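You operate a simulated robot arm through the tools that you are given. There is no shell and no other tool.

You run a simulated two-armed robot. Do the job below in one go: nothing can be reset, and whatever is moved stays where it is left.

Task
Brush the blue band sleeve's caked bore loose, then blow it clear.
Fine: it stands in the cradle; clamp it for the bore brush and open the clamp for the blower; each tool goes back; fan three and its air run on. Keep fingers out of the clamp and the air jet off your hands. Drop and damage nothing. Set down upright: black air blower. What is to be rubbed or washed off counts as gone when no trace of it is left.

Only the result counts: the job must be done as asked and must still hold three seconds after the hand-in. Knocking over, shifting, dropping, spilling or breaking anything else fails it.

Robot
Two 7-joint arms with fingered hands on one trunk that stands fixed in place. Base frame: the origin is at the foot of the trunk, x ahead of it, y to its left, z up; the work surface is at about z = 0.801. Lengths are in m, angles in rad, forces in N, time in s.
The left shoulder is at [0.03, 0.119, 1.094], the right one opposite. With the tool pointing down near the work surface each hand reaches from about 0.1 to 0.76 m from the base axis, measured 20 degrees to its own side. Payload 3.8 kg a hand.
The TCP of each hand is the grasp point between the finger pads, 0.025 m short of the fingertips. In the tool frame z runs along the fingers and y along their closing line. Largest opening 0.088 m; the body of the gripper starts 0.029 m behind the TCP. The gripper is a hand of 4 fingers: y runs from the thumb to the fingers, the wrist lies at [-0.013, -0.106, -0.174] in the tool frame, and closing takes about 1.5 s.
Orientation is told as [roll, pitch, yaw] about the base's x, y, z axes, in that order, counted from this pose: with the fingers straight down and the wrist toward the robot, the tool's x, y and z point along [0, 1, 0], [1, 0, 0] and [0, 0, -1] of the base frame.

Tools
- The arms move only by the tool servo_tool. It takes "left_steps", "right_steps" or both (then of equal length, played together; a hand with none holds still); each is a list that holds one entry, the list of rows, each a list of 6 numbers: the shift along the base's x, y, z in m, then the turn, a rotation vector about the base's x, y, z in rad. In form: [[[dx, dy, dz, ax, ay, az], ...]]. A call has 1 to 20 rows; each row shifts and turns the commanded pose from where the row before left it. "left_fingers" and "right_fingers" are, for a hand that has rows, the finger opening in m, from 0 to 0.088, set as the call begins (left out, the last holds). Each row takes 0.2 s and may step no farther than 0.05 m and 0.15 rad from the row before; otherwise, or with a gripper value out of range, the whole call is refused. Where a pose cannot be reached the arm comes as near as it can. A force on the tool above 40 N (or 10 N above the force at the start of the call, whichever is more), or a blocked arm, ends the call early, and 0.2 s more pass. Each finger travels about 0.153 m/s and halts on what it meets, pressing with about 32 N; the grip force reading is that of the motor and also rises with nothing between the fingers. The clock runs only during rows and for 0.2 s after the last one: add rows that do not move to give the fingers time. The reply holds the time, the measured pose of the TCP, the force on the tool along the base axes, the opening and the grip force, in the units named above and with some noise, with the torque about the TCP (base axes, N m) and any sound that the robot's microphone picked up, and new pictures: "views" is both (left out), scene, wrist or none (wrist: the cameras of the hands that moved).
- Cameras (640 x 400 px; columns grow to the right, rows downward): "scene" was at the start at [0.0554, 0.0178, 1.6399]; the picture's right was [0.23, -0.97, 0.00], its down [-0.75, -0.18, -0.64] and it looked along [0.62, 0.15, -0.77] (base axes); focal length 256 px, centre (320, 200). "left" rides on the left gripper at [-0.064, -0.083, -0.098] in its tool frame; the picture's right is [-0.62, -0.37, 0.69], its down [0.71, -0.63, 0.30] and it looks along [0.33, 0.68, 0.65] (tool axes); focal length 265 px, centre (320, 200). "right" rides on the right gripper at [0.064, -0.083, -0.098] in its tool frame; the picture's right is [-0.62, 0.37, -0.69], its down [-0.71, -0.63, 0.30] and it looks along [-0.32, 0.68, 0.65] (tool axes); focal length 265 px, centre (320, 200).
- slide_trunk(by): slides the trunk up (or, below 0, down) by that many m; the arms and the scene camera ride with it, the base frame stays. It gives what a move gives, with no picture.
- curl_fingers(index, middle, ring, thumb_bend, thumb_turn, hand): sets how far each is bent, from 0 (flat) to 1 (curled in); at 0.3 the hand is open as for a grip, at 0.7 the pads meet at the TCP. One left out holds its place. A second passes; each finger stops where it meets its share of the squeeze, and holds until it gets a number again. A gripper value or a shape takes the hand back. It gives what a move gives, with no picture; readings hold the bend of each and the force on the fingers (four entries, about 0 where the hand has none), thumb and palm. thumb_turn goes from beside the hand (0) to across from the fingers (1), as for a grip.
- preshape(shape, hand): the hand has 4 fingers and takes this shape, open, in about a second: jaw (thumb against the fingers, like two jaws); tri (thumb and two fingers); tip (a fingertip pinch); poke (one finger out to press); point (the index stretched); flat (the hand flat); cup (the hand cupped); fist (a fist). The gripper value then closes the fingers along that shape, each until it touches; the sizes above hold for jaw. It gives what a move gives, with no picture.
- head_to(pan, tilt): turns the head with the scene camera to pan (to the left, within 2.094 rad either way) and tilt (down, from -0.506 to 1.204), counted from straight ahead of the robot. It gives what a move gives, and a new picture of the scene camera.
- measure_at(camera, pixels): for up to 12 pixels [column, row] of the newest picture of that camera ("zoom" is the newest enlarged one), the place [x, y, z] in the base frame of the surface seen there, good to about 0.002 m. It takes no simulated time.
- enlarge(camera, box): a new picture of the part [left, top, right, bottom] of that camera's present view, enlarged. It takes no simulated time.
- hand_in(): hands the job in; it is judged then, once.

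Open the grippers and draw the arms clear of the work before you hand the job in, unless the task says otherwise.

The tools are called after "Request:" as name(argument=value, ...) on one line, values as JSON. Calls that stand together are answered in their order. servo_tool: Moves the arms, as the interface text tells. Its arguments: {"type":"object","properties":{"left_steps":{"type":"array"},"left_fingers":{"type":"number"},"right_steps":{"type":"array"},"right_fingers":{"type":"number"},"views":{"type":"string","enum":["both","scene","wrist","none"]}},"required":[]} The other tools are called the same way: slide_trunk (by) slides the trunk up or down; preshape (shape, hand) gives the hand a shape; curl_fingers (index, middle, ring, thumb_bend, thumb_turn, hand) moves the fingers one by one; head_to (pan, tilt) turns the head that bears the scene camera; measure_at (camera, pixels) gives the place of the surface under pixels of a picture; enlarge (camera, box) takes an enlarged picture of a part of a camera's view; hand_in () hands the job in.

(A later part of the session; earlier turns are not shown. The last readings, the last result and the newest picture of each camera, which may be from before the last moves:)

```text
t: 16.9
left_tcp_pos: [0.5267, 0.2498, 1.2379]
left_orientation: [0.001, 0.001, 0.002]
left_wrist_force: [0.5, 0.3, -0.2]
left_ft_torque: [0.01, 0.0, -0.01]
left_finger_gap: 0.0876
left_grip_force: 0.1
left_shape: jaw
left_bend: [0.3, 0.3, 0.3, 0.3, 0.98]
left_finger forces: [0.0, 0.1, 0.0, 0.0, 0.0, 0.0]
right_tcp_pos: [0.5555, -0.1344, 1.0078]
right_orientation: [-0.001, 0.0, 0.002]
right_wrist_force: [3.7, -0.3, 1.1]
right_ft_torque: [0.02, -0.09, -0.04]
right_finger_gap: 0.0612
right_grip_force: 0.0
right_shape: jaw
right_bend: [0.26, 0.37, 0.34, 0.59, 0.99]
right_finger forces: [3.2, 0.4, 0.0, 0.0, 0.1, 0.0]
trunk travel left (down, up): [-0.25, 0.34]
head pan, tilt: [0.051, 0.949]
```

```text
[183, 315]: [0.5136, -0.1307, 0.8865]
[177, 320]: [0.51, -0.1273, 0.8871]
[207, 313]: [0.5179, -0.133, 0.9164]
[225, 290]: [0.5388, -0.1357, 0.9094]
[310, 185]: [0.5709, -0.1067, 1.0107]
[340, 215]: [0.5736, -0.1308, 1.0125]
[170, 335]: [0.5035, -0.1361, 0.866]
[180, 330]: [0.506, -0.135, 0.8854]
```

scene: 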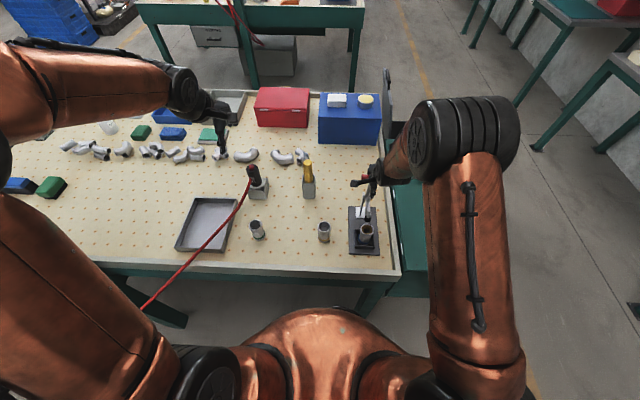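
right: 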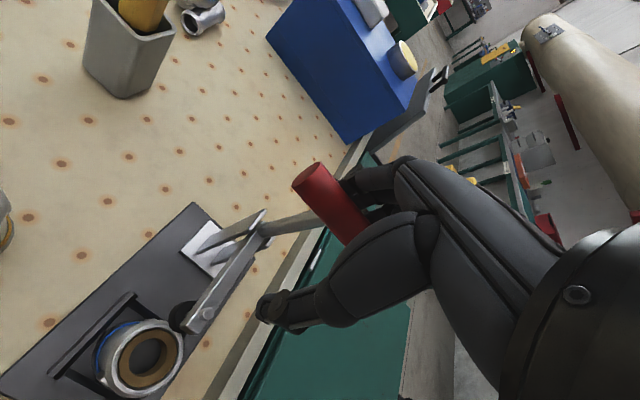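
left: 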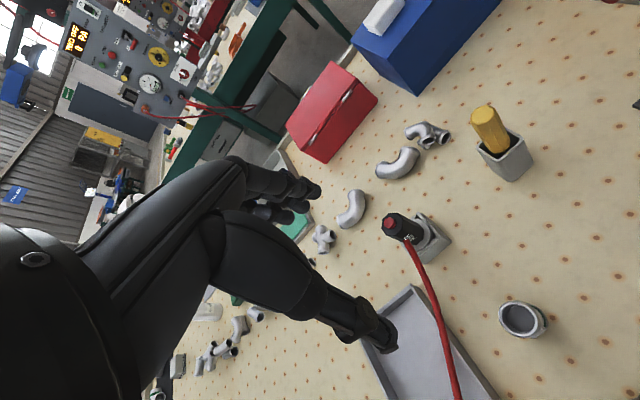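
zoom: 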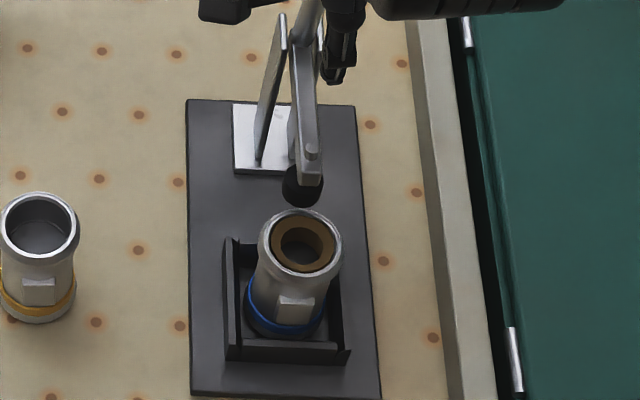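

The foot is ~1 cm above the rim (0.877 vs 0.867) at x≈0.505–0.525. I continue another ~14 mm of pull in small steps.

Request:
servo_tool(right_steps=[[[-0.005, 0, -0.002, 0, 0, 0], [-0.005, 0, -0.002, 0, 0, 0], [-0.004, 0, -0.002, 0, 0, 0], [0, 0, 0, 0, 0, 0]]], views="wrist")

Request:
enlarge(camera="scene", box=[345, 190, 395, 255])

```text
t: 17.9
left_tcp_pos: [0.5269, 0.2511, 1.2364]
left_orientation: [-0.001, 0.003, -0.001]
left_wrist_force: [0.9, -0.1, -0.3]
left_ft_torque: [0.0, -0.03, 0.01]
left_finger_gap: 0.0878
left_grip_force: 0.1
left_shape: jaw
left_bend: [0.3, 0.3, 0.3, 0.3, 0.98]
left_finger forces: [0.0, 0.0, 0.1, 0.0, 0.0, 0.1]
right_tcp_pos: [0.5438, -0.1343, 1.001]
right_orientation: [0.0, -0.006, 0.001]
right_wrist_force: [16.7, -2.5, 16.0]
right_ft_torque: [-0.02, -0.65, -0.04]
right_finger_gap: 0.0629
right_grip_force: 0.0
right_shape: jaw
right_bend: [0.21, 0.35, 0.3, 0.59, 0.99]
right_finger forces: [11.9, 3.0, 4.2, 0.1, 0.0, 0.0]
trunk travel left (down, up): [-0.25, 0.34]
head pan, tilt: [0.051, 0.949]
```

right: 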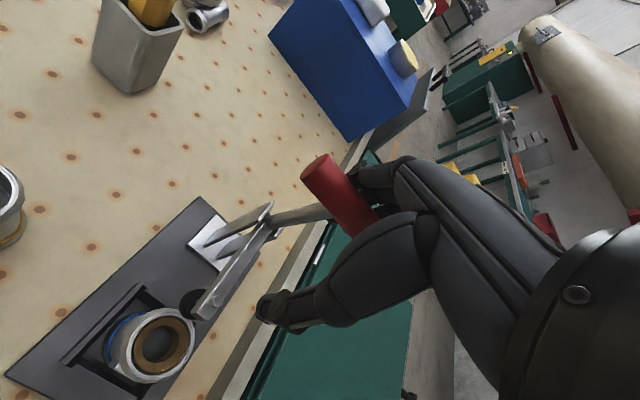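

```text
6.15 times, centred on (370, 222) of scene
```

zoom: 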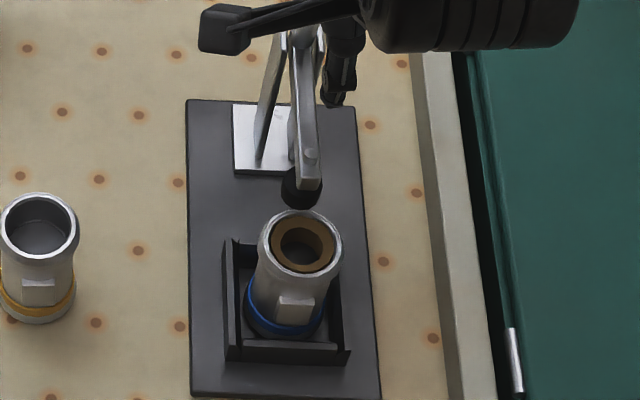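

Force rose to ~23 N as the foot meets the rim. I measure the foot's position before pushing more.

Request:
measure_at(camera="zoom", pixels=[[303, 198], [300, 205], [310, 155], [308, 185], [300, 190], [300, 212], [298, 215]])

Request:
measure_at(camera="right", pixels=[[193, 303], [187, 310], [208, 300], [230, 270], [320, 175], [350, 210], [180, 320], [152, 310], [140, 380], [190, 355], [118, 345]])

Request:
enlarge(camera="right", box=[90, 190, 350, 400])

```text
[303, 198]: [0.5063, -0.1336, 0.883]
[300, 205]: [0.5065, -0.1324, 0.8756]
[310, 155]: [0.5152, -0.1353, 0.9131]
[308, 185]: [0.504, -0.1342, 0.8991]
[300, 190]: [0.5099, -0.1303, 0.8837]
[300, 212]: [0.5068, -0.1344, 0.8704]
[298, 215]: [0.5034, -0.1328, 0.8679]
```

```text
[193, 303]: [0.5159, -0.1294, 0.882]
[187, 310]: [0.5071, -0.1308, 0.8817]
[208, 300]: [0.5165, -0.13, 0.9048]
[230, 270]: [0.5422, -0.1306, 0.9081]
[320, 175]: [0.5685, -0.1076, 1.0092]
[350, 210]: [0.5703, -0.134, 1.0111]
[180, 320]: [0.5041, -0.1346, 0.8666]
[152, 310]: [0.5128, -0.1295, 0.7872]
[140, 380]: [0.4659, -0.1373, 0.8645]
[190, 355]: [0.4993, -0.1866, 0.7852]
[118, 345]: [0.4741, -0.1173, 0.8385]
```

```text
1.90 times, centred on (220, 295) of right
```

zoom: 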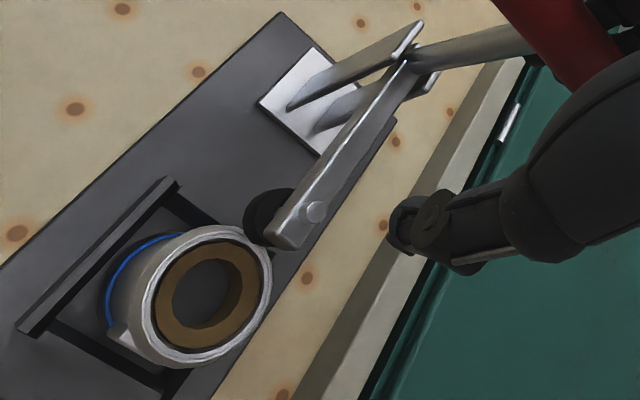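

The foot's lower edge is at ~0.870, just touching the rim; the toggle now resists. I press a bit more in the closing direction to lock it.

Request:
servo_tool(right_steps=[[[-0.004, 0, 0.0, 0, 0, 0], [-0.004, 0, 0.0, 0, 0, 0], [0, 0, 0, 0, 0, 0]]], views="wrist")

Request:
enlarge(camera="right", box=[90, 190, 350, 400])

Request:
measure_at(camera="zoom", pixels=[[265, 215], [285, 195], [312, 210], [350, 150], [255, 235], [265, 255]])

```text
t: 18.7
left_tcp_pos: [0.5303, 0.25, 1.2352]
left_orientation: [0.0, 0.004, 0.0]
left_wrist_force: [0.1, 0.4, 0.2]
left_ft_torque: [-0.02, -0.02, 0.02]
left_finger_gap: 0.0876
left_grip_force: 0.1
left_shape: jaw
left_bend: [0.3, 0.3, 0.3, 0.3, 0.98]
left_finger forces: [0.0, 0.0, 0.1, 0.1, 0.0, 0.1]
right_tcp_pos: [0.54, -0.1343, 1.0011]
right_orientation: [0.001, -0.013, 0.002]
right_wrist_force: [33.2, -2.7, 9.4]
right_ft_torque: [-0.04, -0.28, 0.06]
right_finger_gap: 0.0648
right_grip_force: 0.1
right_shape: jaw
right_bend: [0.18, 0.33, 0.25, 0.59, 0.99]
right_finger forces: [18.4, 6.1, 10.5, 0.0, 0.0, 0.0]
trunk travel left (down, up): [-0.25, 0.34]
head pan, tilt: [0.051, 0.949]
```

right: 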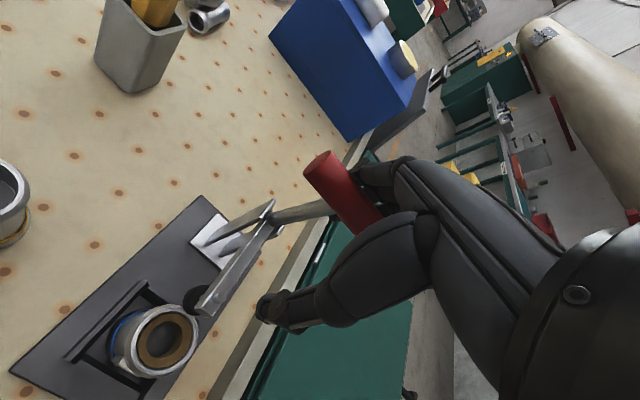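

```text
1.90 times, centred on (220, 295) of right
```

zoom: 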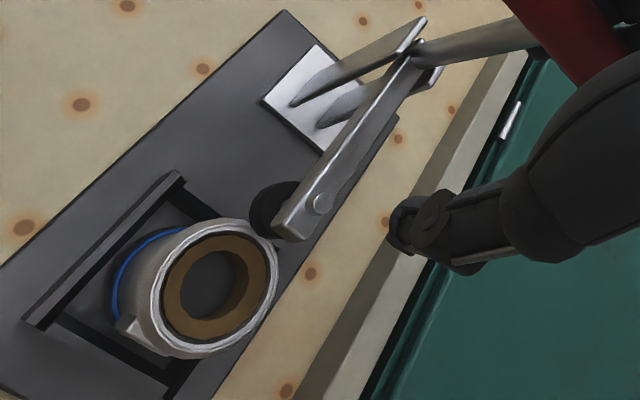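

```text
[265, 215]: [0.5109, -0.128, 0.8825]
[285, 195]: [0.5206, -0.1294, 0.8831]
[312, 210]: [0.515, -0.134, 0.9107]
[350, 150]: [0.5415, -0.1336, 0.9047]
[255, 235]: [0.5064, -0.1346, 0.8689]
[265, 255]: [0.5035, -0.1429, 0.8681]
```

The foot no longer moves (0.8825) at 33 N: it is seated on the rim. I release the push gently and see whether the clamp stays closed.

Request:
servo_tool(right_steps=[[[0.008, 0, 0.001, 0, 0, 0], [0.008, 0, 0.001, 0, 0, 0], [0.003, 0, 0.0, 0, 0, 0], [0, 0, 0, 0, 0, 0]]], views="wrist")

Request:
enlarge(camera="right", box=[90, 190, 350, 400])

```text
t: 19.7
left_tcp_pos: [0.5256, 0.2506, 1.2385]
left_orientation: [0.0, 0.0, 0.0]
left_wrist_force: [-0.5, -0.1, -0.2]
left_ft_torque: [0.03, 0.0, -0.04]
left_finger_gap: 0.0874
left_grip_force: 0.1
left_shape: jaw
left_bend: [0.3, 0.3, 0.3, 0.3, 0.98]
left_finger forces: [0.1, 0.0, 0.0, 0.1, 0.0, 0.0]
right_tcp_pos: [0.5507, -0.1342, 1.002]
right_orientation: [0.0, 0.003, 0.001]
right_wrist_force: [2.5, -1.0, 2.4]
right_ft_torque: [-0.02, -0.02, -0.06]
right_finger_gap: 0.0606
right_grip_force: 0.2
right_shape: jaw
right_bend: [0.25, 0.38, 0.34, 0.59, 0.99]
right_finger forces: [3.2, 1.3, 0.0, 0.0, 0.0, 0.1]
trunk travel left (down, up): [-0.25, 0.34]
head pan, tilt: [0.051, 0.949]
```

right: 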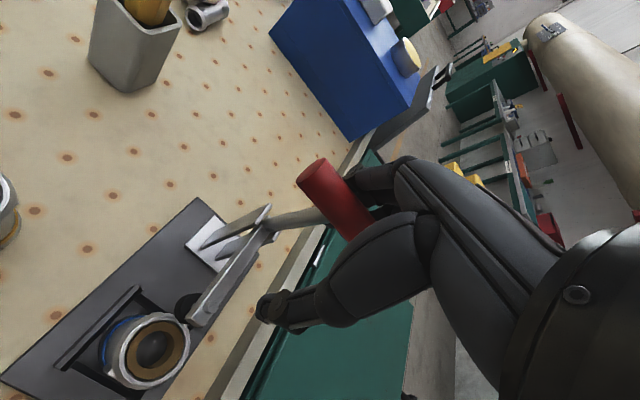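

```text
1.90 times, centred on (220, 295) of right
```

zoom: 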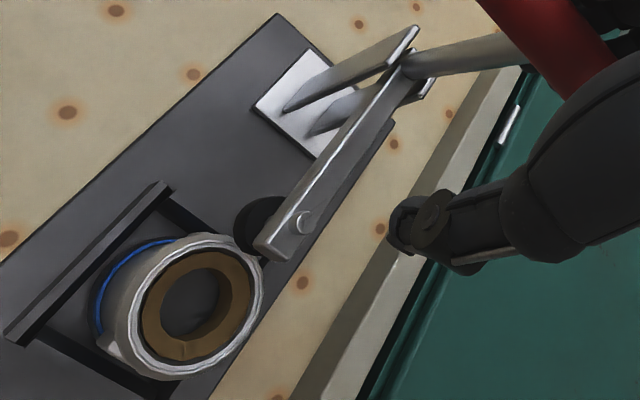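

Contact is nearly gone; I back off a little more, then lift off the bar and re-measure the foot.

Request:
servo_tool(right_steps=[[[0.006, 0, 0.0, 0, 0, 0], [0, 0, 0.015, 0, 0, 0], [0, 0, 0.03, 0, 0, 0], [0, 0, 0.03, 0, 0, 0], [0, 0, 0, 0, 0, 0]]], views="wrist")

Request:
enlarge(camera="right", box=[90, 190, 350, 400])

Request:
enlarge(camera="scene", box=[345, 150, 395, 255])

```text
t: 20.9
left_tcp_pos: [0.526, 0.251, 1.2371]
left_orientation: [-0.002, 0.001, 0.001]
left_wrist_force: [-0.1, -1.3, 0.6]
left_ft_torque: [0.05, 0.01, 0.0]
left_finger_gap: 0.0876
left_grip_force: 0.1
left_shape: jaw
left_bend: [0.3, 0.3, 0.3, 0.3, 0.98]
left_finger forces: [0.1, 0.0, 0.0, 0.1, 0.0, 0.1]
right_tcp_pos: [0.5581, -0.134, 1.0802]
right_orientation: [0.001, 0.0, -0.001]
right_wrist_force: [-0.4, 0.1, 0.4]
right_ft_torque: [-0.02, -0.01, 0.0]
right_finger_gap: 0.0601
right_grip_force: 0.1
right_shape: jaw
right_bend: [0.28, 0.38, 0.34, 0.59, 0.99]
right_finger forces: [0.1, 0.0, 0.0, 0.0, 0.1, 0.1]
trunk travel left (down, up): [-0.25, 0.34]
head pan, tilt: [0.051, 0.949]
```

right: 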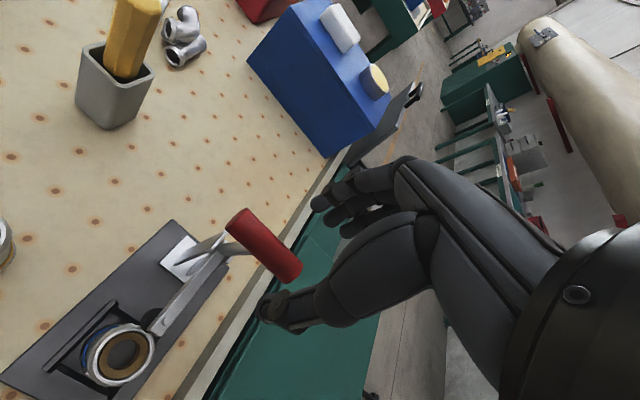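

```text
1.90 times, centred on (220, 295) of right
```

zoom: 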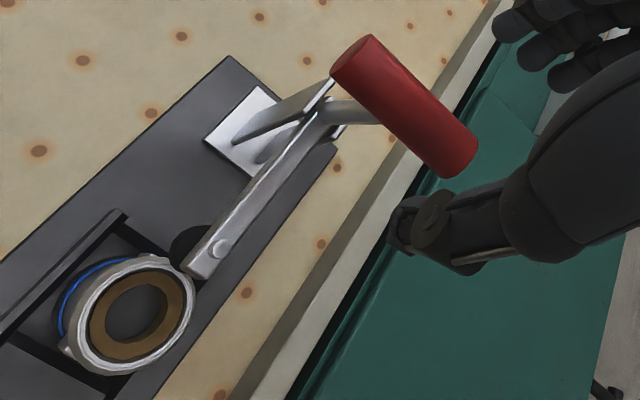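

```text
3.81 times, centred on (370, 202) of scene
```

zoom: 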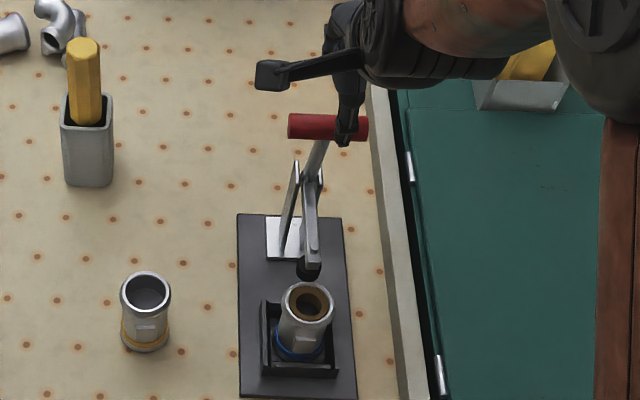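

The clamp stays closed on release. I verify the foot's height and measure the T-bar position and the brush from this view.

Request:
measure_at(camera="right", pixels=[[150, 315], [165, 325], [155, 322], [245, 220], [290, 270], [268, 245], [148, 10], [128, 70], [115, 100], [95, 60], [150, 75], [122, 45]])

Request:
measure_at(camera="zoom", pixels=[[305, 272], [312, 250], [303, 278], [83, 45], [85, 80], [85, 115], [68, 105], [108, 107], [88, 150], [70, 180], [108, 180]])

```text
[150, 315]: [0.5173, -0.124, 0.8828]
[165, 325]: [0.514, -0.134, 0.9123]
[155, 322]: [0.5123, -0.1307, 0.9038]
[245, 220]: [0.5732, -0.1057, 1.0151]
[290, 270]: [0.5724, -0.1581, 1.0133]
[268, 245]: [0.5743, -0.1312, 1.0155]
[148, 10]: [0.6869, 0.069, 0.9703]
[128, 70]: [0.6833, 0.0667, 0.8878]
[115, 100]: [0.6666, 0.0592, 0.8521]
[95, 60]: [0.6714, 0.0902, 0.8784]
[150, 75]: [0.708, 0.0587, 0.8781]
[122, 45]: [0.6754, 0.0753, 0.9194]
```

```text
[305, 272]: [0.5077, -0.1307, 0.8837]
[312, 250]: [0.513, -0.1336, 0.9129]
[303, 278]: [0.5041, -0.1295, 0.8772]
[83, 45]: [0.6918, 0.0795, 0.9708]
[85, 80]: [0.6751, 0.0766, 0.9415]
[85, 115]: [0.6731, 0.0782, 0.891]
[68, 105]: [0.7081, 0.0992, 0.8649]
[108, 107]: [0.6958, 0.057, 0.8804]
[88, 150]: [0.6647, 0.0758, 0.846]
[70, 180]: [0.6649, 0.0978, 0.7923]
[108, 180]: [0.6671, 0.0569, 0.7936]
```

The foot stays at z≈0.883 after release, so the clamp holds. Brush: handle centre ≈(0.69,0.077), top 0.971, holder rim 0.88. I park the right hand to the right and bring the left hand above the brush, yawed about -60°.

Request:
servo_tool(right_steps=[[[0, -0.01, 0.02, 0, 0, 0], [-0.01, -0.03, 0.015, 0, 0, 0], [-0.01, -0.03, 0.015, 0, 0, 0], [-0.01, -0.03, 0.01, 0, 0, 0], [-0.01, -0.03, 0.01, 0, 0, 0], [-0.02, -0.03, 0, 0, 0, 0], [-0.02, -0.03, 0, 0, 0, 0], [-0.02, -0.03, 0, 0, 0, 0]]], left_steps=[[[0.0205, -0.0216, -0.02, 0, 0, -0.13], [0.0205, -0.0216, -0.02, 0, 0, -0.13], [0.0205, -0.0216, -0.02, 0, 0, -0.13], [0.0205, -0.0216, -0.02, 0, 0, -0.13], [0.0205, -0.0216, -0.02, 0, 0, -0.13], [0.0205, -0.0216, -0.02, 0, 0, -0.13], [0.0205, -0.0216, -0.02, 0, 0, -0.13], [0.0205, -0.0216, -0.02, 0, 0, -0.13]]], views="both")

```text
t: 22.7
left_tcp_pos: [0.691, 0.0759, 1.0769]
left_orientation: [0.0, 0.003, -1.042]
left_wrist_force: [0.3, 0.2, -0.2]
left_ft_torque: [0.01, -0.02, 0.01]
left_finger_gap: 0.0876
left_grip_force: 0.0
left_shape: jaw
left_bend: [0.3, 0.3, 0.3, 0.3, 0.98]
left_finger forces: [0.1, 0.0, 0.0, 0.1, 0.0, 0.0]
right_tcp_pos: [0.4597, -0.357, 1.1485]
right_orientation: [0.0, 0.0, 0.004]
right_wrist_force: [0.7, -0.4, -0.4]
right_ft_torque: [0.02, 0.02, 0.01]
right_finger_gap: 0.06
right_grip_force: 0.0
right_shape: jaw
right_bend: [0.28, 0.38, 0.34, 0.59, 0.99]
right_finger forces: [0.0, 0.0, 0.0, 0.1, 0.1, 0.0]
trunk travel left (down, up): [-0.25, 0.34]
head pan, tilt: [0.051, 0.949]
```

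scene: 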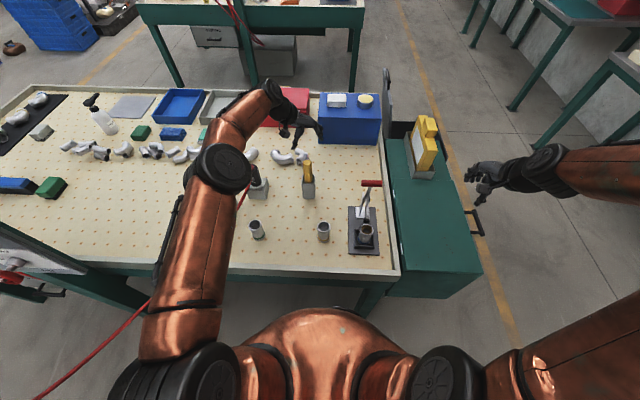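
right: 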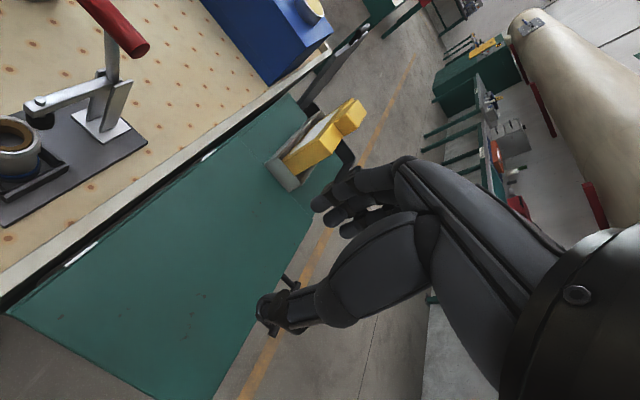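
left: 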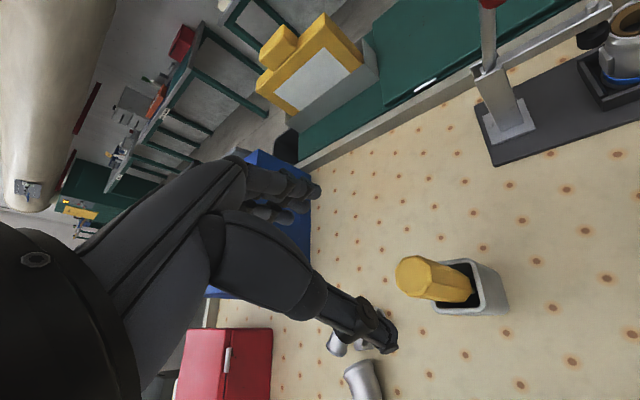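

The right wrist view shows the foot seated on the sleeve rim; the left view shows the brush top at (420,275). I enlarge and measure to align.

Request:
enlarge(camera="right", box=[0, 0, 180, 240])

Request:
measure_at(camera="left", pixels=[[412, 275], [402, 268], [425, 262], [432, 282], [415, 292], [460, 285], [440, 262], [478, 272], [505, 302], [470, 262], [438, 308]])

Request:
enlarge(camera="left", box=[340, 200, 560, 380])

```text
1.67 times, centred on (90, 120) of right
```

zoom: 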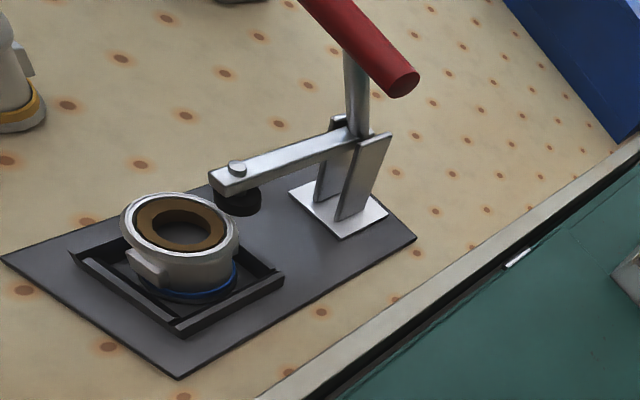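

```text
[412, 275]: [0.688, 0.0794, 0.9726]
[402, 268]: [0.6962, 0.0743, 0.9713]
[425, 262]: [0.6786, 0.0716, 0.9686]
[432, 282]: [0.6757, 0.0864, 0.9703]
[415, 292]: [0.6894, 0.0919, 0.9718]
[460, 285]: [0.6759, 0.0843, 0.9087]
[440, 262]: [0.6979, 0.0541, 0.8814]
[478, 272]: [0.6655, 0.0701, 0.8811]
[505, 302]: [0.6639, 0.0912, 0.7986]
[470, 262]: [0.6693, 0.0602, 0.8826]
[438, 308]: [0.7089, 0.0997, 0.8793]
```

```text
2.22 times, centred on (450, 290) of left
```

zoom: 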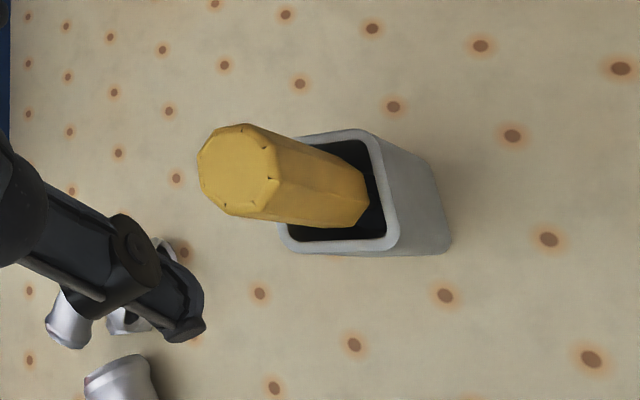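

I want to verify the foot really touches the rim; I zoom tightly on that spot from the right wrist camera.

Request:
enlarge(camera="right", box=[20, 80, 90, 150])

Request:
measure_at(camera="zoom", pixels=[[200, 210], [250, 200], [180, 260], [200, 280], [100, 230], [60, 330], [230, 180], [170, 240], [190, 245], [150, 215]])

```text
5.71 times, centred on (55, 115) of right
```

zoom: 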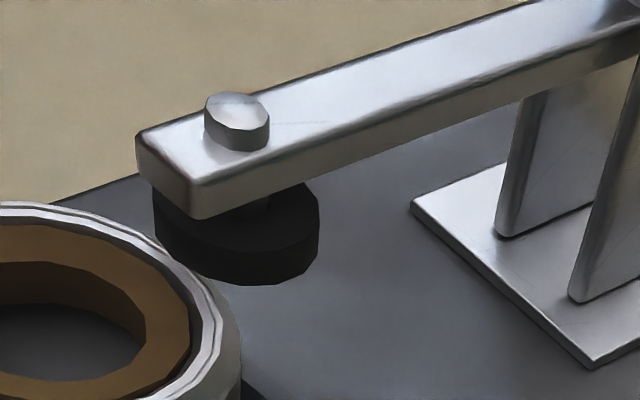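

```text
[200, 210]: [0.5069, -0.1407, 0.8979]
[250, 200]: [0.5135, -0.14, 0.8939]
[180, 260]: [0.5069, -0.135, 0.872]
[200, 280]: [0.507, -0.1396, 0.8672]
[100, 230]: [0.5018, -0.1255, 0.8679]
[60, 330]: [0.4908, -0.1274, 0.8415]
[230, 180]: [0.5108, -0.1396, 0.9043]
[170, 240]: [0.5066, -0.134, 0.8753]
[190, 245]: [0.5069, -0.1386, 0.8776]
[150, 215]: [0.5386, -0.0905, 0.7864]
```

The foot overlaps the rim and is seated. Brush top centre is (0.688,0.0795,0.972); I centre the left hand and descend to z≈0.952.

Request:
servo_tool(left_steps=[[[-0.003, 0.0036, -0.02, 0, 0, 0], [0, 0, -0.03, 0, 0, 0], [0, 0, -0.03, 0, 0, 0], [0, 0, -0.025, 0, 0, 0], [0, 0, -0.02, 0, 0, 0], [0, 0, 0, 0, 0, 0]]], left_fingers=0.088, views="wrist")

Request:
measure_at(camera="left", pixels=[[330, 215], [345, 225], [320, 230], [340, 205], [350, 240]])

```text
t: 24.1
left_tcp_pos: [0.6857, 0.0827, 0.9527]
left_orientation: [0.0, 0.001, -1.039]
left_wrist_force: [0.6, -0.1, 0.3]
left_ft_torque: [0.02, 0.01, -0.01]
left_finger_gap: 0.0877
left_grip_force: 0.0
left_shape: jaw
left_bend: [0.3, 0.3, 0.3, 0.3, 0.98]
left_finger forces: [0.0, 0.0, 0.1, 0.0, 0.0, 0.0]
right_tcp_pos: [0.4588, -0.3574, 1.1481]
right_orientation: [-0.002, 0.002, 0.001]
right_wrist_force: [-0.6, 0.7, -0.5]
right_ft_torque: [-0.04, 0.01, 0.0]
right_finger_gap: 0.0602
right_grip_force: 0.1
right_shape: jaw
right_bend: [0.28, 0.38, 0.34, 0.59, 0.99]
right_finger forces: [0.0, 0.0, 0.0, 0.1, 0.1, 0.1]
trunk travel left (down, up): [-0.25, 0.34]
head pan, tilt: [0.051, 0.949]
```

left: 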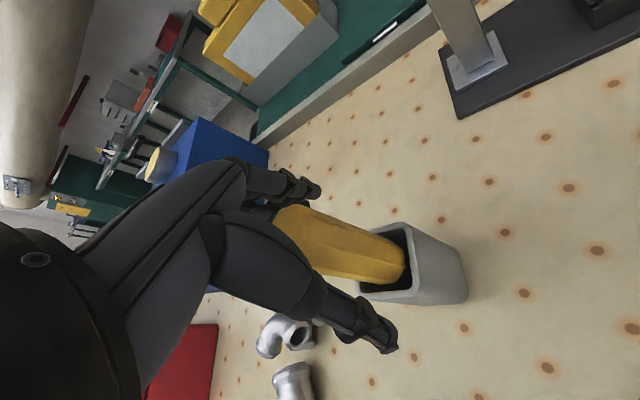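

```text
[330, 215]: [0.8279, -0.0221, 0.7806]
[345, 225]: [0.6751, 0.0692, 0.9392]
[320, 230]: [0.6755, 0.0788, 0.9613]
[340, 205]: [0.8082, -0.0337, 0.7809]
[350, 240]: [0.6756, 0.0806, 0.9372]
```

The handle is between the thumb and the fingers. I close the left hand to grip it.

Request:
servo_tool(left_steps=[[[0, 0, 0, 0, 0, 0], [0, 0, 0, 0, 0, 0], [0, 0, 0, 0, 0, 0], [0, 0, 0, 0, 0, 0], [0, 0, 0, 0, 0, 0], [0, 0, 0, 0, 0, 0], [0, 0, 0, 0, 0, 0], [0, 0, 0, 0, 0, 0]]], left_fingers=0.015, views="wrist")

```text
t: 25.9
left_tcp_pos: [0.6856, 0.0832, 0.9532]
left_orientation: [0.0, 0.001, -1.041]
left_wrist_force: [-0.4, -1.0, 0.4]
left_ft_torque: [0.03, -0.03, 0.02]
left_finger_gap: 0.0241
left_grip_force: 32.0
left_shape: jaw
left_bend: [0.73, 0.55, 0.63, 0.75, 1.0]
left_finger forces: [16.2, 10.8, 0.0, 0.1, 26.7, 0.1]
right_tcp_pos: [0.4602, -0.3565, 1.1485]
right_orientation: [0.001, 0.0, 0.001]
right_wrist_force: [-0.5, 0.7, 0.2]
right_ft_torque: [-0.03, 0.05, 0.01]
right_finger_gap: 0.0602
right_grip_force: 0.1
right_shape: jaw
right_bend: [0.28, 0.38, 0.34, 0.59, 0.99]
right_finger forces: [0.1, 0.0, 0.0, 0.1, 0.1, 0.0]
trunk travel left (down, up): [-0.25, 0.34]
head pan, tilt: [0.051, 0.949]
```

left: 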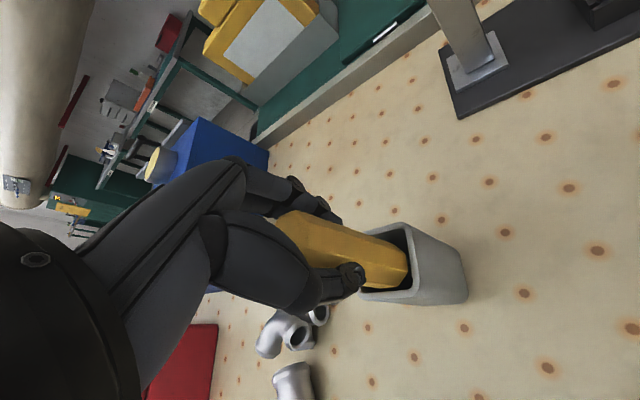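

Grip is firm (32 N, gap 0.024). I lift the brush straight up 0.14 m.

Request:
servo_tool(left_steps=[[[0, 0, 0.01, 0, 0, 0], [0, 0, 0.02, 0, 0, 0], [0, 0, 0.025, 0, 0, 0], [0, 0, 0.025, 0, 0, 0], [0, 0, 0.03, 0, 0, 0], [0, 0, 0.03, 0, 0, 0], [0, 0, 0, 0, 0, 0]]], views="both")

Request:
enlarge(camera="scene", box=[260, 90, 370, 220])

```text
t: 27.5
left_tcp_pos: [0.6866, 0.0812, 1.0906]
left_orientation: [-0.001, 0.0, -1.04]
left_wrist_force: [-0.3, 0.3, -1.2]
left_ft_torque: [-0.01, 0.0, 0.0]
left_finger_gap: 0.0241
left_grip_force: 31.9
left_shape: jaw
left_bend: [0.73, 0.55, 0.63, 0.75, 1.0]
left_finger forces: [16.1, 10.8, 0.0, 0.0, 26.8, 0.0]
right_tcp_pos: [0.4598, -0.3552, 1.1488]
right_orientation: [0.0, 0.0, 0.0]
right_wrist_force: [0.4, -0.5, 0.5]
right_ft_torque: [0.04, 0.0, 0.0]
right_finger_gap: 0.0602
right_grip_force: 0.0
right_shape: jaw
right_bend: [0.28, 0.38, 0.34, 0.59, 0.99]
right_finger forces: [0.1, 0.0, 0.1, 0.0, 0.0, 0.0]
trunk travel left (down, up): [-0.25, 0.34]
head pan, tilt: [0.051, 0.949]
```

scene: 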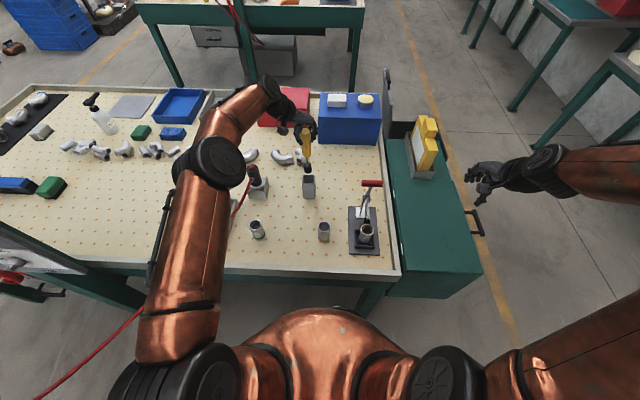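
left: 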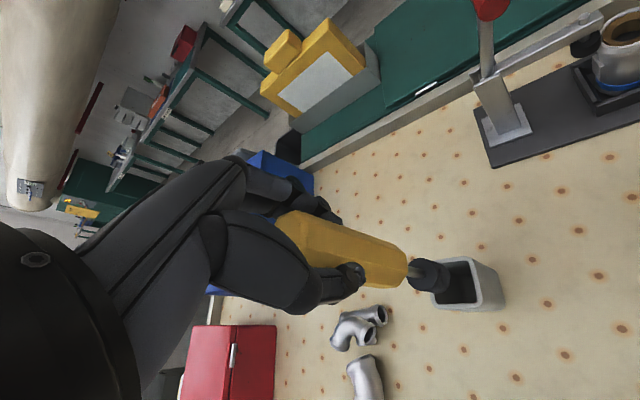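

```text
3.08 times, centred on (315, 155) of scene
```

zoom: 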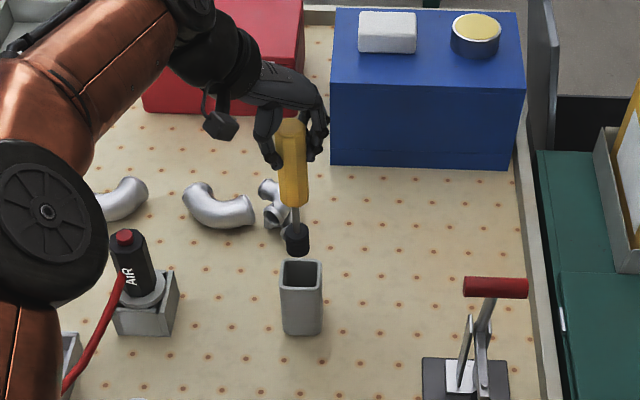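

The brush is out, its black head at the tip. I measure head geometry from both views.

Request:
enlarge(camera="left", box=[260, 180, 520, 330])

Request:
measure_at(camera="left", pixels=[[425, 265], [420, 285], [443, 275], [405, 270], [400, 265], [445, 268], [412, 262], [438, 288]])

Request:
measure_at(camera="scene", pixels=[[308, 173], [308, 163], [308, 158], [307, 150], [304, 168], [312, 168]])

```text
2.46 times, centred on (390, 255) of left
```

zoom: 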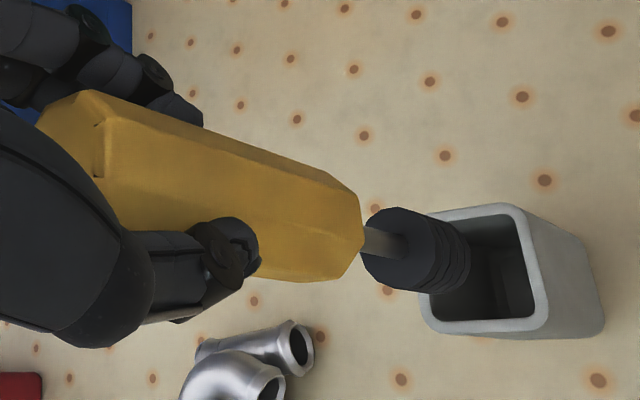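

```text
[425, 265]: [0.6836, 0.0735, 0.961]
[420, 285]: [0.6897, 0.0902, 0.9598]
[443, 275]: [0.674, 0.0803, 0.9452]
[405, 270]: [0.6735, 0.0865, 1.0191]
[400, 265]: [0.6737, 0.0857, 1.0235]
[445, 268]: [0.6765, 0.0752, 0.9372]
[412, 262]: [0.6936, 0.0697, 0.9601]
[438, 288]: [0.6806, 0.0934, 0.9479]
```

```text
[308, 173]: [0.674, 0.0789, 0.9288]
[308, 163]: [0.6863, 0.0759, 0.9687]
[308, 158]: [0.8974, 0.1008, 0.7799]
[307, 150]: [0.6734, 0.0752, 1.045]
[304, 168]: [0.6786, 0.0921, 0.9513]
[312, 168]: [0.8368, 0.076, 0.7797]
```

Brush geometry: head bottom 0.166 below the TCP, head radius ≈0.0125, centred under the TCP. I carry it round to above the sleeve at (0.485,-0.133), turning the yaw to about -87°.

Request:
servo_tool(left_steps=[[[-0.036, -0.017, 0.004, 0, 0, -0.05], [-0.036, -0.017, 0.004, 0, 0, -0.05], [-0.036, -0.017, 0.004, 0, 0, -0.05], [-0.036, -0.017, 0.004, 0, 0, -0.05], [-0.036, -0.017, 0.004, 0, 0, -0.05], [-0.036, -0.017, 0.004, 0, 0, -0.05], [0.0035, -0.028, 0, 0, 0, -0.045], [0.0035, -0.028, 0, 0, 0, -0.045], [0.0035, -0.028, 0, 0, 0, -0.045], [0.0035, -0.028, 0, 0, 0, -0.045], [0, 0, 0, 0, 0, 0]]], views="both")

Request:
enlarge(camera="scene", box=[310, 140, 430, 270])

Request:
enlarge(camera="left", box=[260, 150, 520, 350])

```text
t: 29.9
left_tcp_pos: [0.4834, -0.1319, 1.1174]
left_orientation: [-0.001, 0.001, -1.522]
left_wrist_force: [-1.2, 0.1, -0.9]
left_ft_torque: [0.01, 0.0, 0.0]
left_finger_gap: 0.024
left_grip_force: 31.6
left_shape: jaw
left_bend: [0.73, 0.55, 0.63, 0.75, 1.0]
left_finger forces: [16.1, 11.0, 0.0, 0.0, 26.7, 0.1]
right_tcp_pos: [0.458, -0.3549, 1.1488]
right_orientation: [0.001, 0.0, 0.002]
right_wrist_force: [-0.7, 0.8, 0.3]
right_ft_torque: [-0.01, 0.03, 0.0]
right_finger_gap: 0.06
right_grip_force: 0.0
right_shape: jaw
right_bend: [0.28, 0.38, 0.34, 0.59, 0.99]
right_finger forces: [0.1, 0.0, 0.0, 0.0, 0.0, 0.0]
trunk travel left (down, up): [-0.25, 0.34]
head pan, tilt: [0.051, 0.949]
```

scene: 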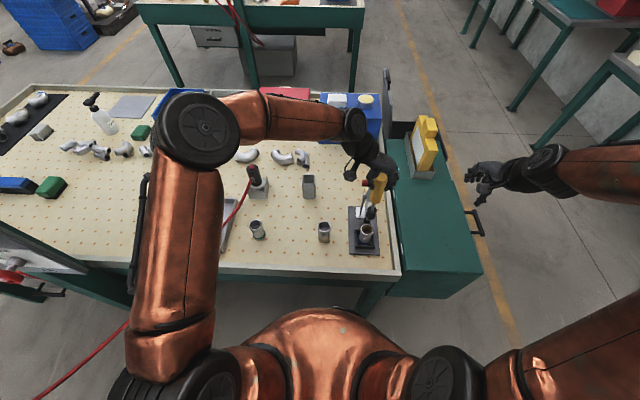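
left: 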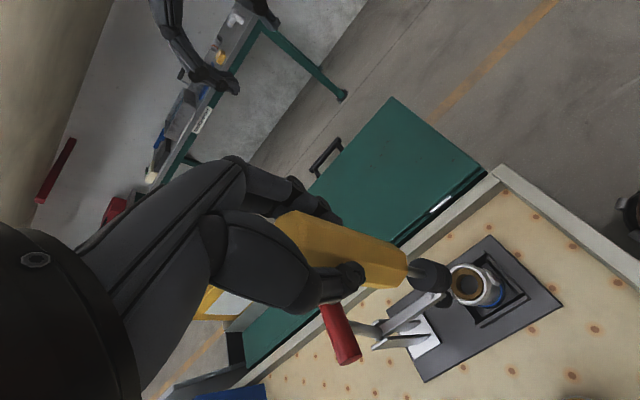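

```text
3.08 times, centred on (370, 205) of scene
```

zoom: 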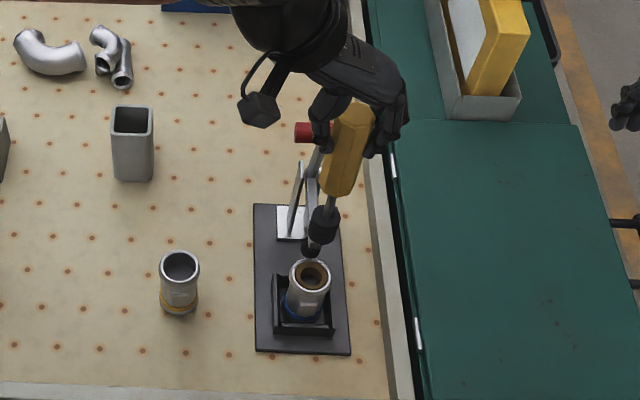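

```text
2.00 times, centred on (390, 250) of left
```

zoom: 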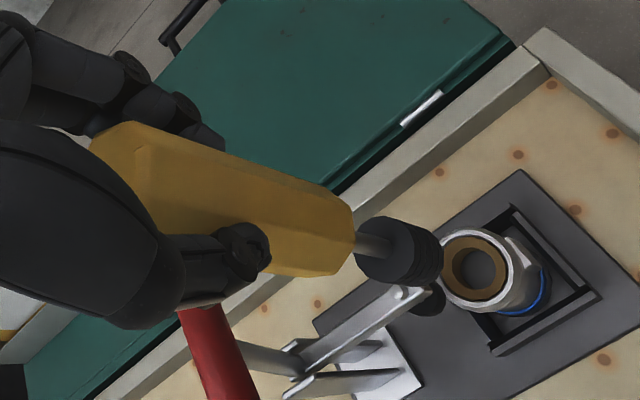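

The brush is above the sleeve. I measure the head and rim for fine alignment.

Request:
measure_at(camera="zoom", pixels=[[375, 245], [395, 225], [385, 262], [420, 268], [445, 240], [512, 260], [468, 305], [480, 232], [490, 240], [460, 290], [455, 262], [480, 270]])

Request:
measure_at(camera="scene", pixels=[[371, 211], [375, 211], [373, 216], [374, 206], [378, 212], [368, 210]])

```text
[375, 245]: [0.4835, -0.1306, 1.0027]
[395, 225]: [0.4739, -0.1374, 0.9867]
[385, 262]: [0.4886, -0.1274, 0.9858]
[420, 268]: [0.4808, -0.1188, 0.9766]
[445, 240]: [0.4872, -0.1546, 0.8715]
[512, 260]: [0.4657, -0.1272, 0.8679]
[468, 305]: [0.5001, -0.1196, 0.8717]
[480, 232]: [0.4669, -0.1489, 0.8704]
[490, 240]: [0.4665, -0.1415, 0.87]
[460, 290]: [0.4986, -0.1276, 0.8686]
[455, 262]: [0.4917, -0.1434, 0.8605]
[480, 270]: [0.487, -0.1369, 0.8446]
```

```text
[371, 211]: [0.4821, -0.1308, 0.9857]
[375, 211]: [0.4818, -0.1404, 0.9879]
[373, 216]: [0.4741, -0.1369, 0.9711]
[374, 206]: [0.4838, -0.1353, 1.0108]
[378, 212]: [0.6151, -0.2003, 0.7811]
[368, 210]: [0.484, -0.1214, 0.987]
```

I check the bore's depth with a closer zoom of the left camera.

Request:
enlarge(camera="left", box=[430, 250, 520, 320])

Request:
measure_at(camera="zoom", pixels=[[255, 190], [270, 240], [240, 220], [300, 200], [220, 170], [200, 130], [330, 130], [340, 230], [260, 290], [160, 150], [280, 130], [200, 280]])

```text
5.71 times, centred on (475, 285) of left
```

zoom: 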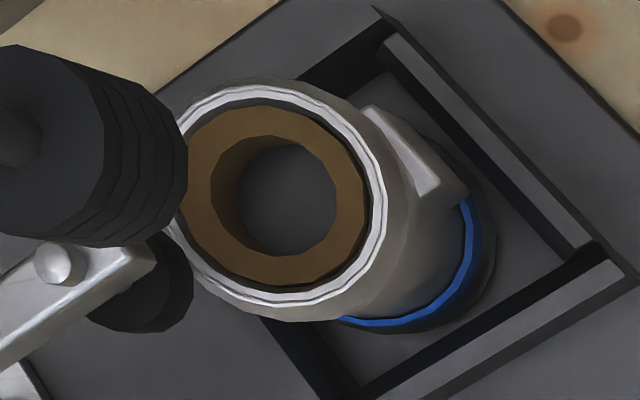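

```text
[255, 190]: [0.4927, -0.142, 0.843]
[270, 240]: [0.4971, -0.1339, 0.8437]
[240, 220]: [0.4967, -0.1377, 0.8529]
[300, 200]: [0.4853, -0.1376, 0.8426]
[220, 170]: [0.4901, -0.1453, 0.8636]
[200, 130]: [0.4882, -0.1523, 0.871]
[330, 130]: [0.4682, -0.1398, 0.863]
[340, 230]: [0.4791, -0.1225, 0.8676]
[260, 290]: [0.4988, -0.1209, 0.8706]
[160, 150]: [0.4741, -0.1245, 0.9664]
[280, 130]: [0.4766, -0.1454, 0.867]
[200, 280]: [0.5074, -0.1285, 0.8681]
```

The bore looks ~25 mm deep (floor z≈0.843), with the cake ring flush to the rim. I align on (0.487,-0.134) and lower the brush tip to just above the rim.

Request:
servo_tool(left_steps=[[[0.0035, -0.0022, -0.02, 0, 0, 0], [0, 0, -0.025, 0, 0, 0], [0, 0, -0.02, 0, 0, 0], [0, 0, 0, 0, 0, 0]]], views="both")

Request:
enlarge(camera="left", box=[360, 210, 500, 310])

Request:
enlarge(camera="scene", box=[340, 190, 400, 250])

```text
t: 30.9
left_tcp_pos: [0.487, -0.1353, 1.0516]
left_orientation: [-0.001, 0.0, -1.519]
left_wrist_force: [-0.6, 0.1, -1.2]
left_ft_torque: [0.02, 0.0, -0.01]
left_finger_gap: 0.0237
left_grip_force: 31.8
left_shape: jaw
left_bend: [0.73, 0.55, 0.63, 0.75, 1.0]
left_finger forces: [16.2, 11.0, 0.0, 0.0, 26.6, 0.1]
right_tcp_pos: [0.4587, -0.3557, 1.1489]
right_orientation: [0.0, 0.001, 0.001]
right_wrist_force: [-0.3, 0.0, 0.4]
right_ft_torque: [-0.01, 0.01, -0.04]
right_finger_gap: 0.0601
right_grip_force: 0.1
right_shape: jaw
right_bend: [0.28, 0.38, 0.34, 0.59, 0.99]
right_finger forces: [0.0, 0.0, 0.0, 0.0, 0.1, 0.0]
trunk travel left (down, up): [-0.25, 0.34]
head pan, tilt: [0.051, 0.949]
```

scene: 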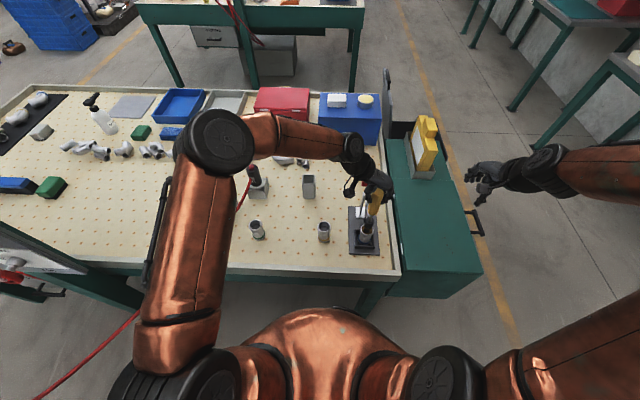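
left: 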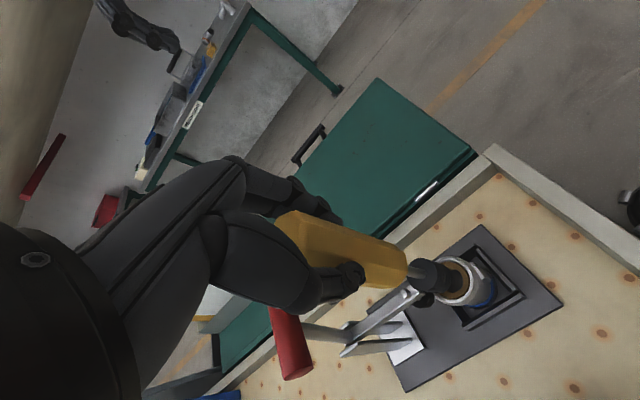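

```text
4.00 times, centred on (430, 260) of left
```

zoom: 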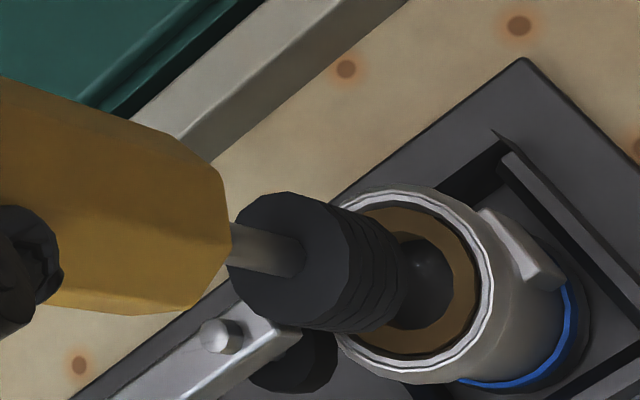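

```text
6.67 times, centred on (370, 220) of scene
```

zoom: 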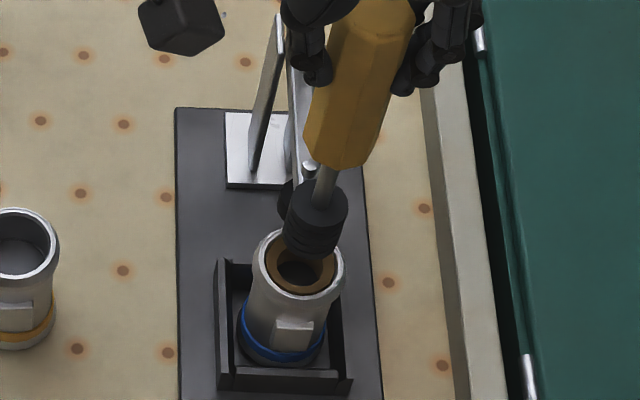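

The head is poised over the bore. I descend slowly into it, checking the force.

Request:
servo_tool(left_steps=[[[-0.001, 0.0005, -0.008, 0, 0, 0], [0, 0, -0.007, 0, 0, 0], [0, 0, -0.005, 0, 0, 0], [0, 0, 0, 0, 0, 0]]], views="wrist")

Request:
enlarge(camera="left", box=[360, 210, 500, 310])

```text
t: 31.9
left_tcp_pos: [0.487, -0.1341, 1.0325]
left_orientation: [-0.001, 0.001, -1.518]
left_wrist_force: [-0.3, 0.1, 3.5]
left_ft_torque: [-0.06, 0.04, 0.01]
left_finger_gap: 0.0236
left_grip_force: 32.0
left_shape: jaw
left_bend: [0.73, 0.55, 0.63, 0.75, 1.0]
left_finger forces: [16.5, 11.5, 0.0, 0.1, 27.5, 0.0]
right_tcp_pos: [0.4593, -0.3559, 1.1486]
right_orientation: [0.0, -0.001, 0.0]
right_wrist_force: [-0.3, 0.2, -0.3]
right_ft_torque: [0.0, -0.02, 0.04]
right_finger_gap: 0.06
right_grip_force: 0.1
right_shape: jaw
right_bend: [0.28, 0.38, 0.34, 0.59, 0.99]
right_finger forces: [0.1, 0.1, 0.0, 0.0, 0.0, 0.0]
trunk travel left (down, up): [-0.25, 0.34]
head pan, tilt: [0.051, 0.949]
```

left: 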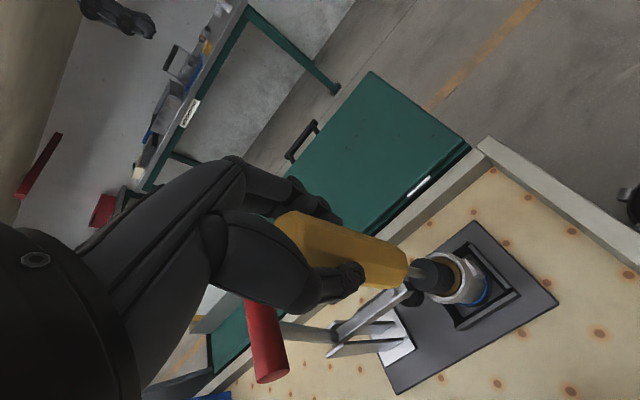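

```text
4.00 times, centred on (430, 260) of left
```

zoom: 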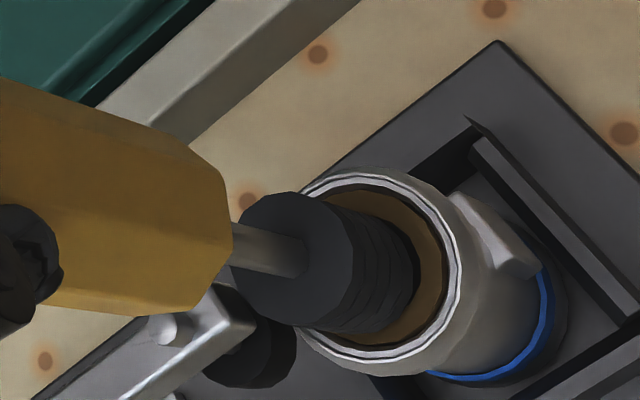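

The head has entered the top of the cake with ~3.5 N. I keep going down in small steps.

Request:
servo_tool(left_steps=[[[0, 0, -0.004, 0, 0, 0], [0, 0, -0.004, 0, 0, 0], [0, 0, -0.004, 0, 0, 0], [0, 0, -0.004, 0, 0, 0], [0, 0, 0, 0, 0, 0]]], views="wrist")

Request:
enlarge(camera="left", box=[360, 210, 500, 310])

```text
t: 33.1
left_tcp_pos: [0.4874, -0.1347, 1.0145]
left_orientation: [-0.001, 0.001, -1.519]
left_wrist_force: [-0.3, 1.3, 2.1]
left_ft_torque: [-0.06, 0.0, 0.0]
left_finger_gap: 0.0242
left_grip_force: 32.3
left_shape: jaw
left_bend: [0.73, 0.55, 0.63, 0.75, 1.0]
left_finger forces: [16.5, 11.6, 0.1, 0.1, 27.5, 0.0]
right_tcp_pos: [0.4593, -0.356, 1.1492]
right_orientation: [0.0, -0.001, 0.0]
right_wrist_force: [0.4, 0.4, 0.7]
right_ft_torque: [0.02, -0.02, 0.0]
right_finger_gap: 0.0599
right_grip_force: 0.1
right_shape: jaw
right_bend: [0.28, 0.38, 0.34, 0.59, 0.99]
right_finger forces: [0.1, 0.1, 0.1, 0.0, 0.0, 0.1]
trunk travel left (down, up): [-0.25, 0.34]
head pan, tilt: [0.051, 0.949]
```

left: 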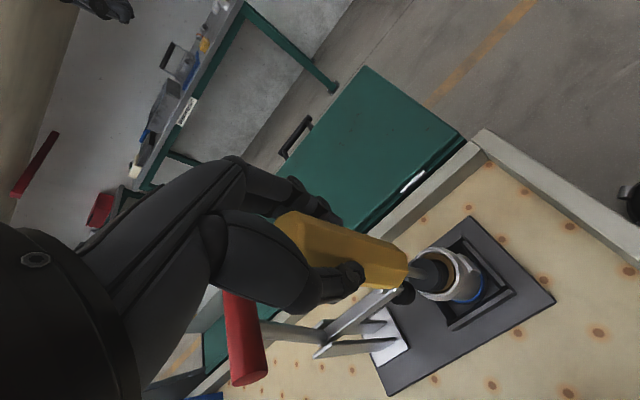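

```text
4.00 times, centred on (430, 260) of left
```

zoom: 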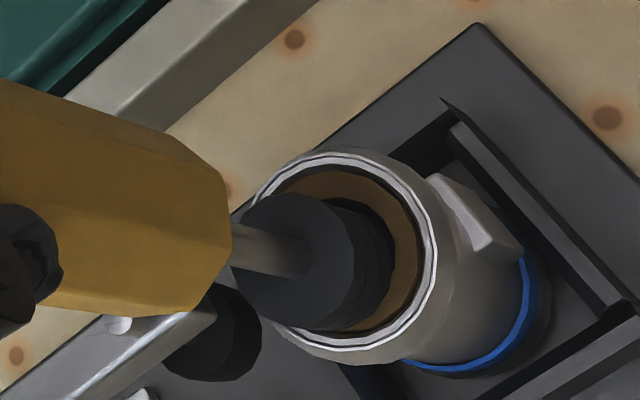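

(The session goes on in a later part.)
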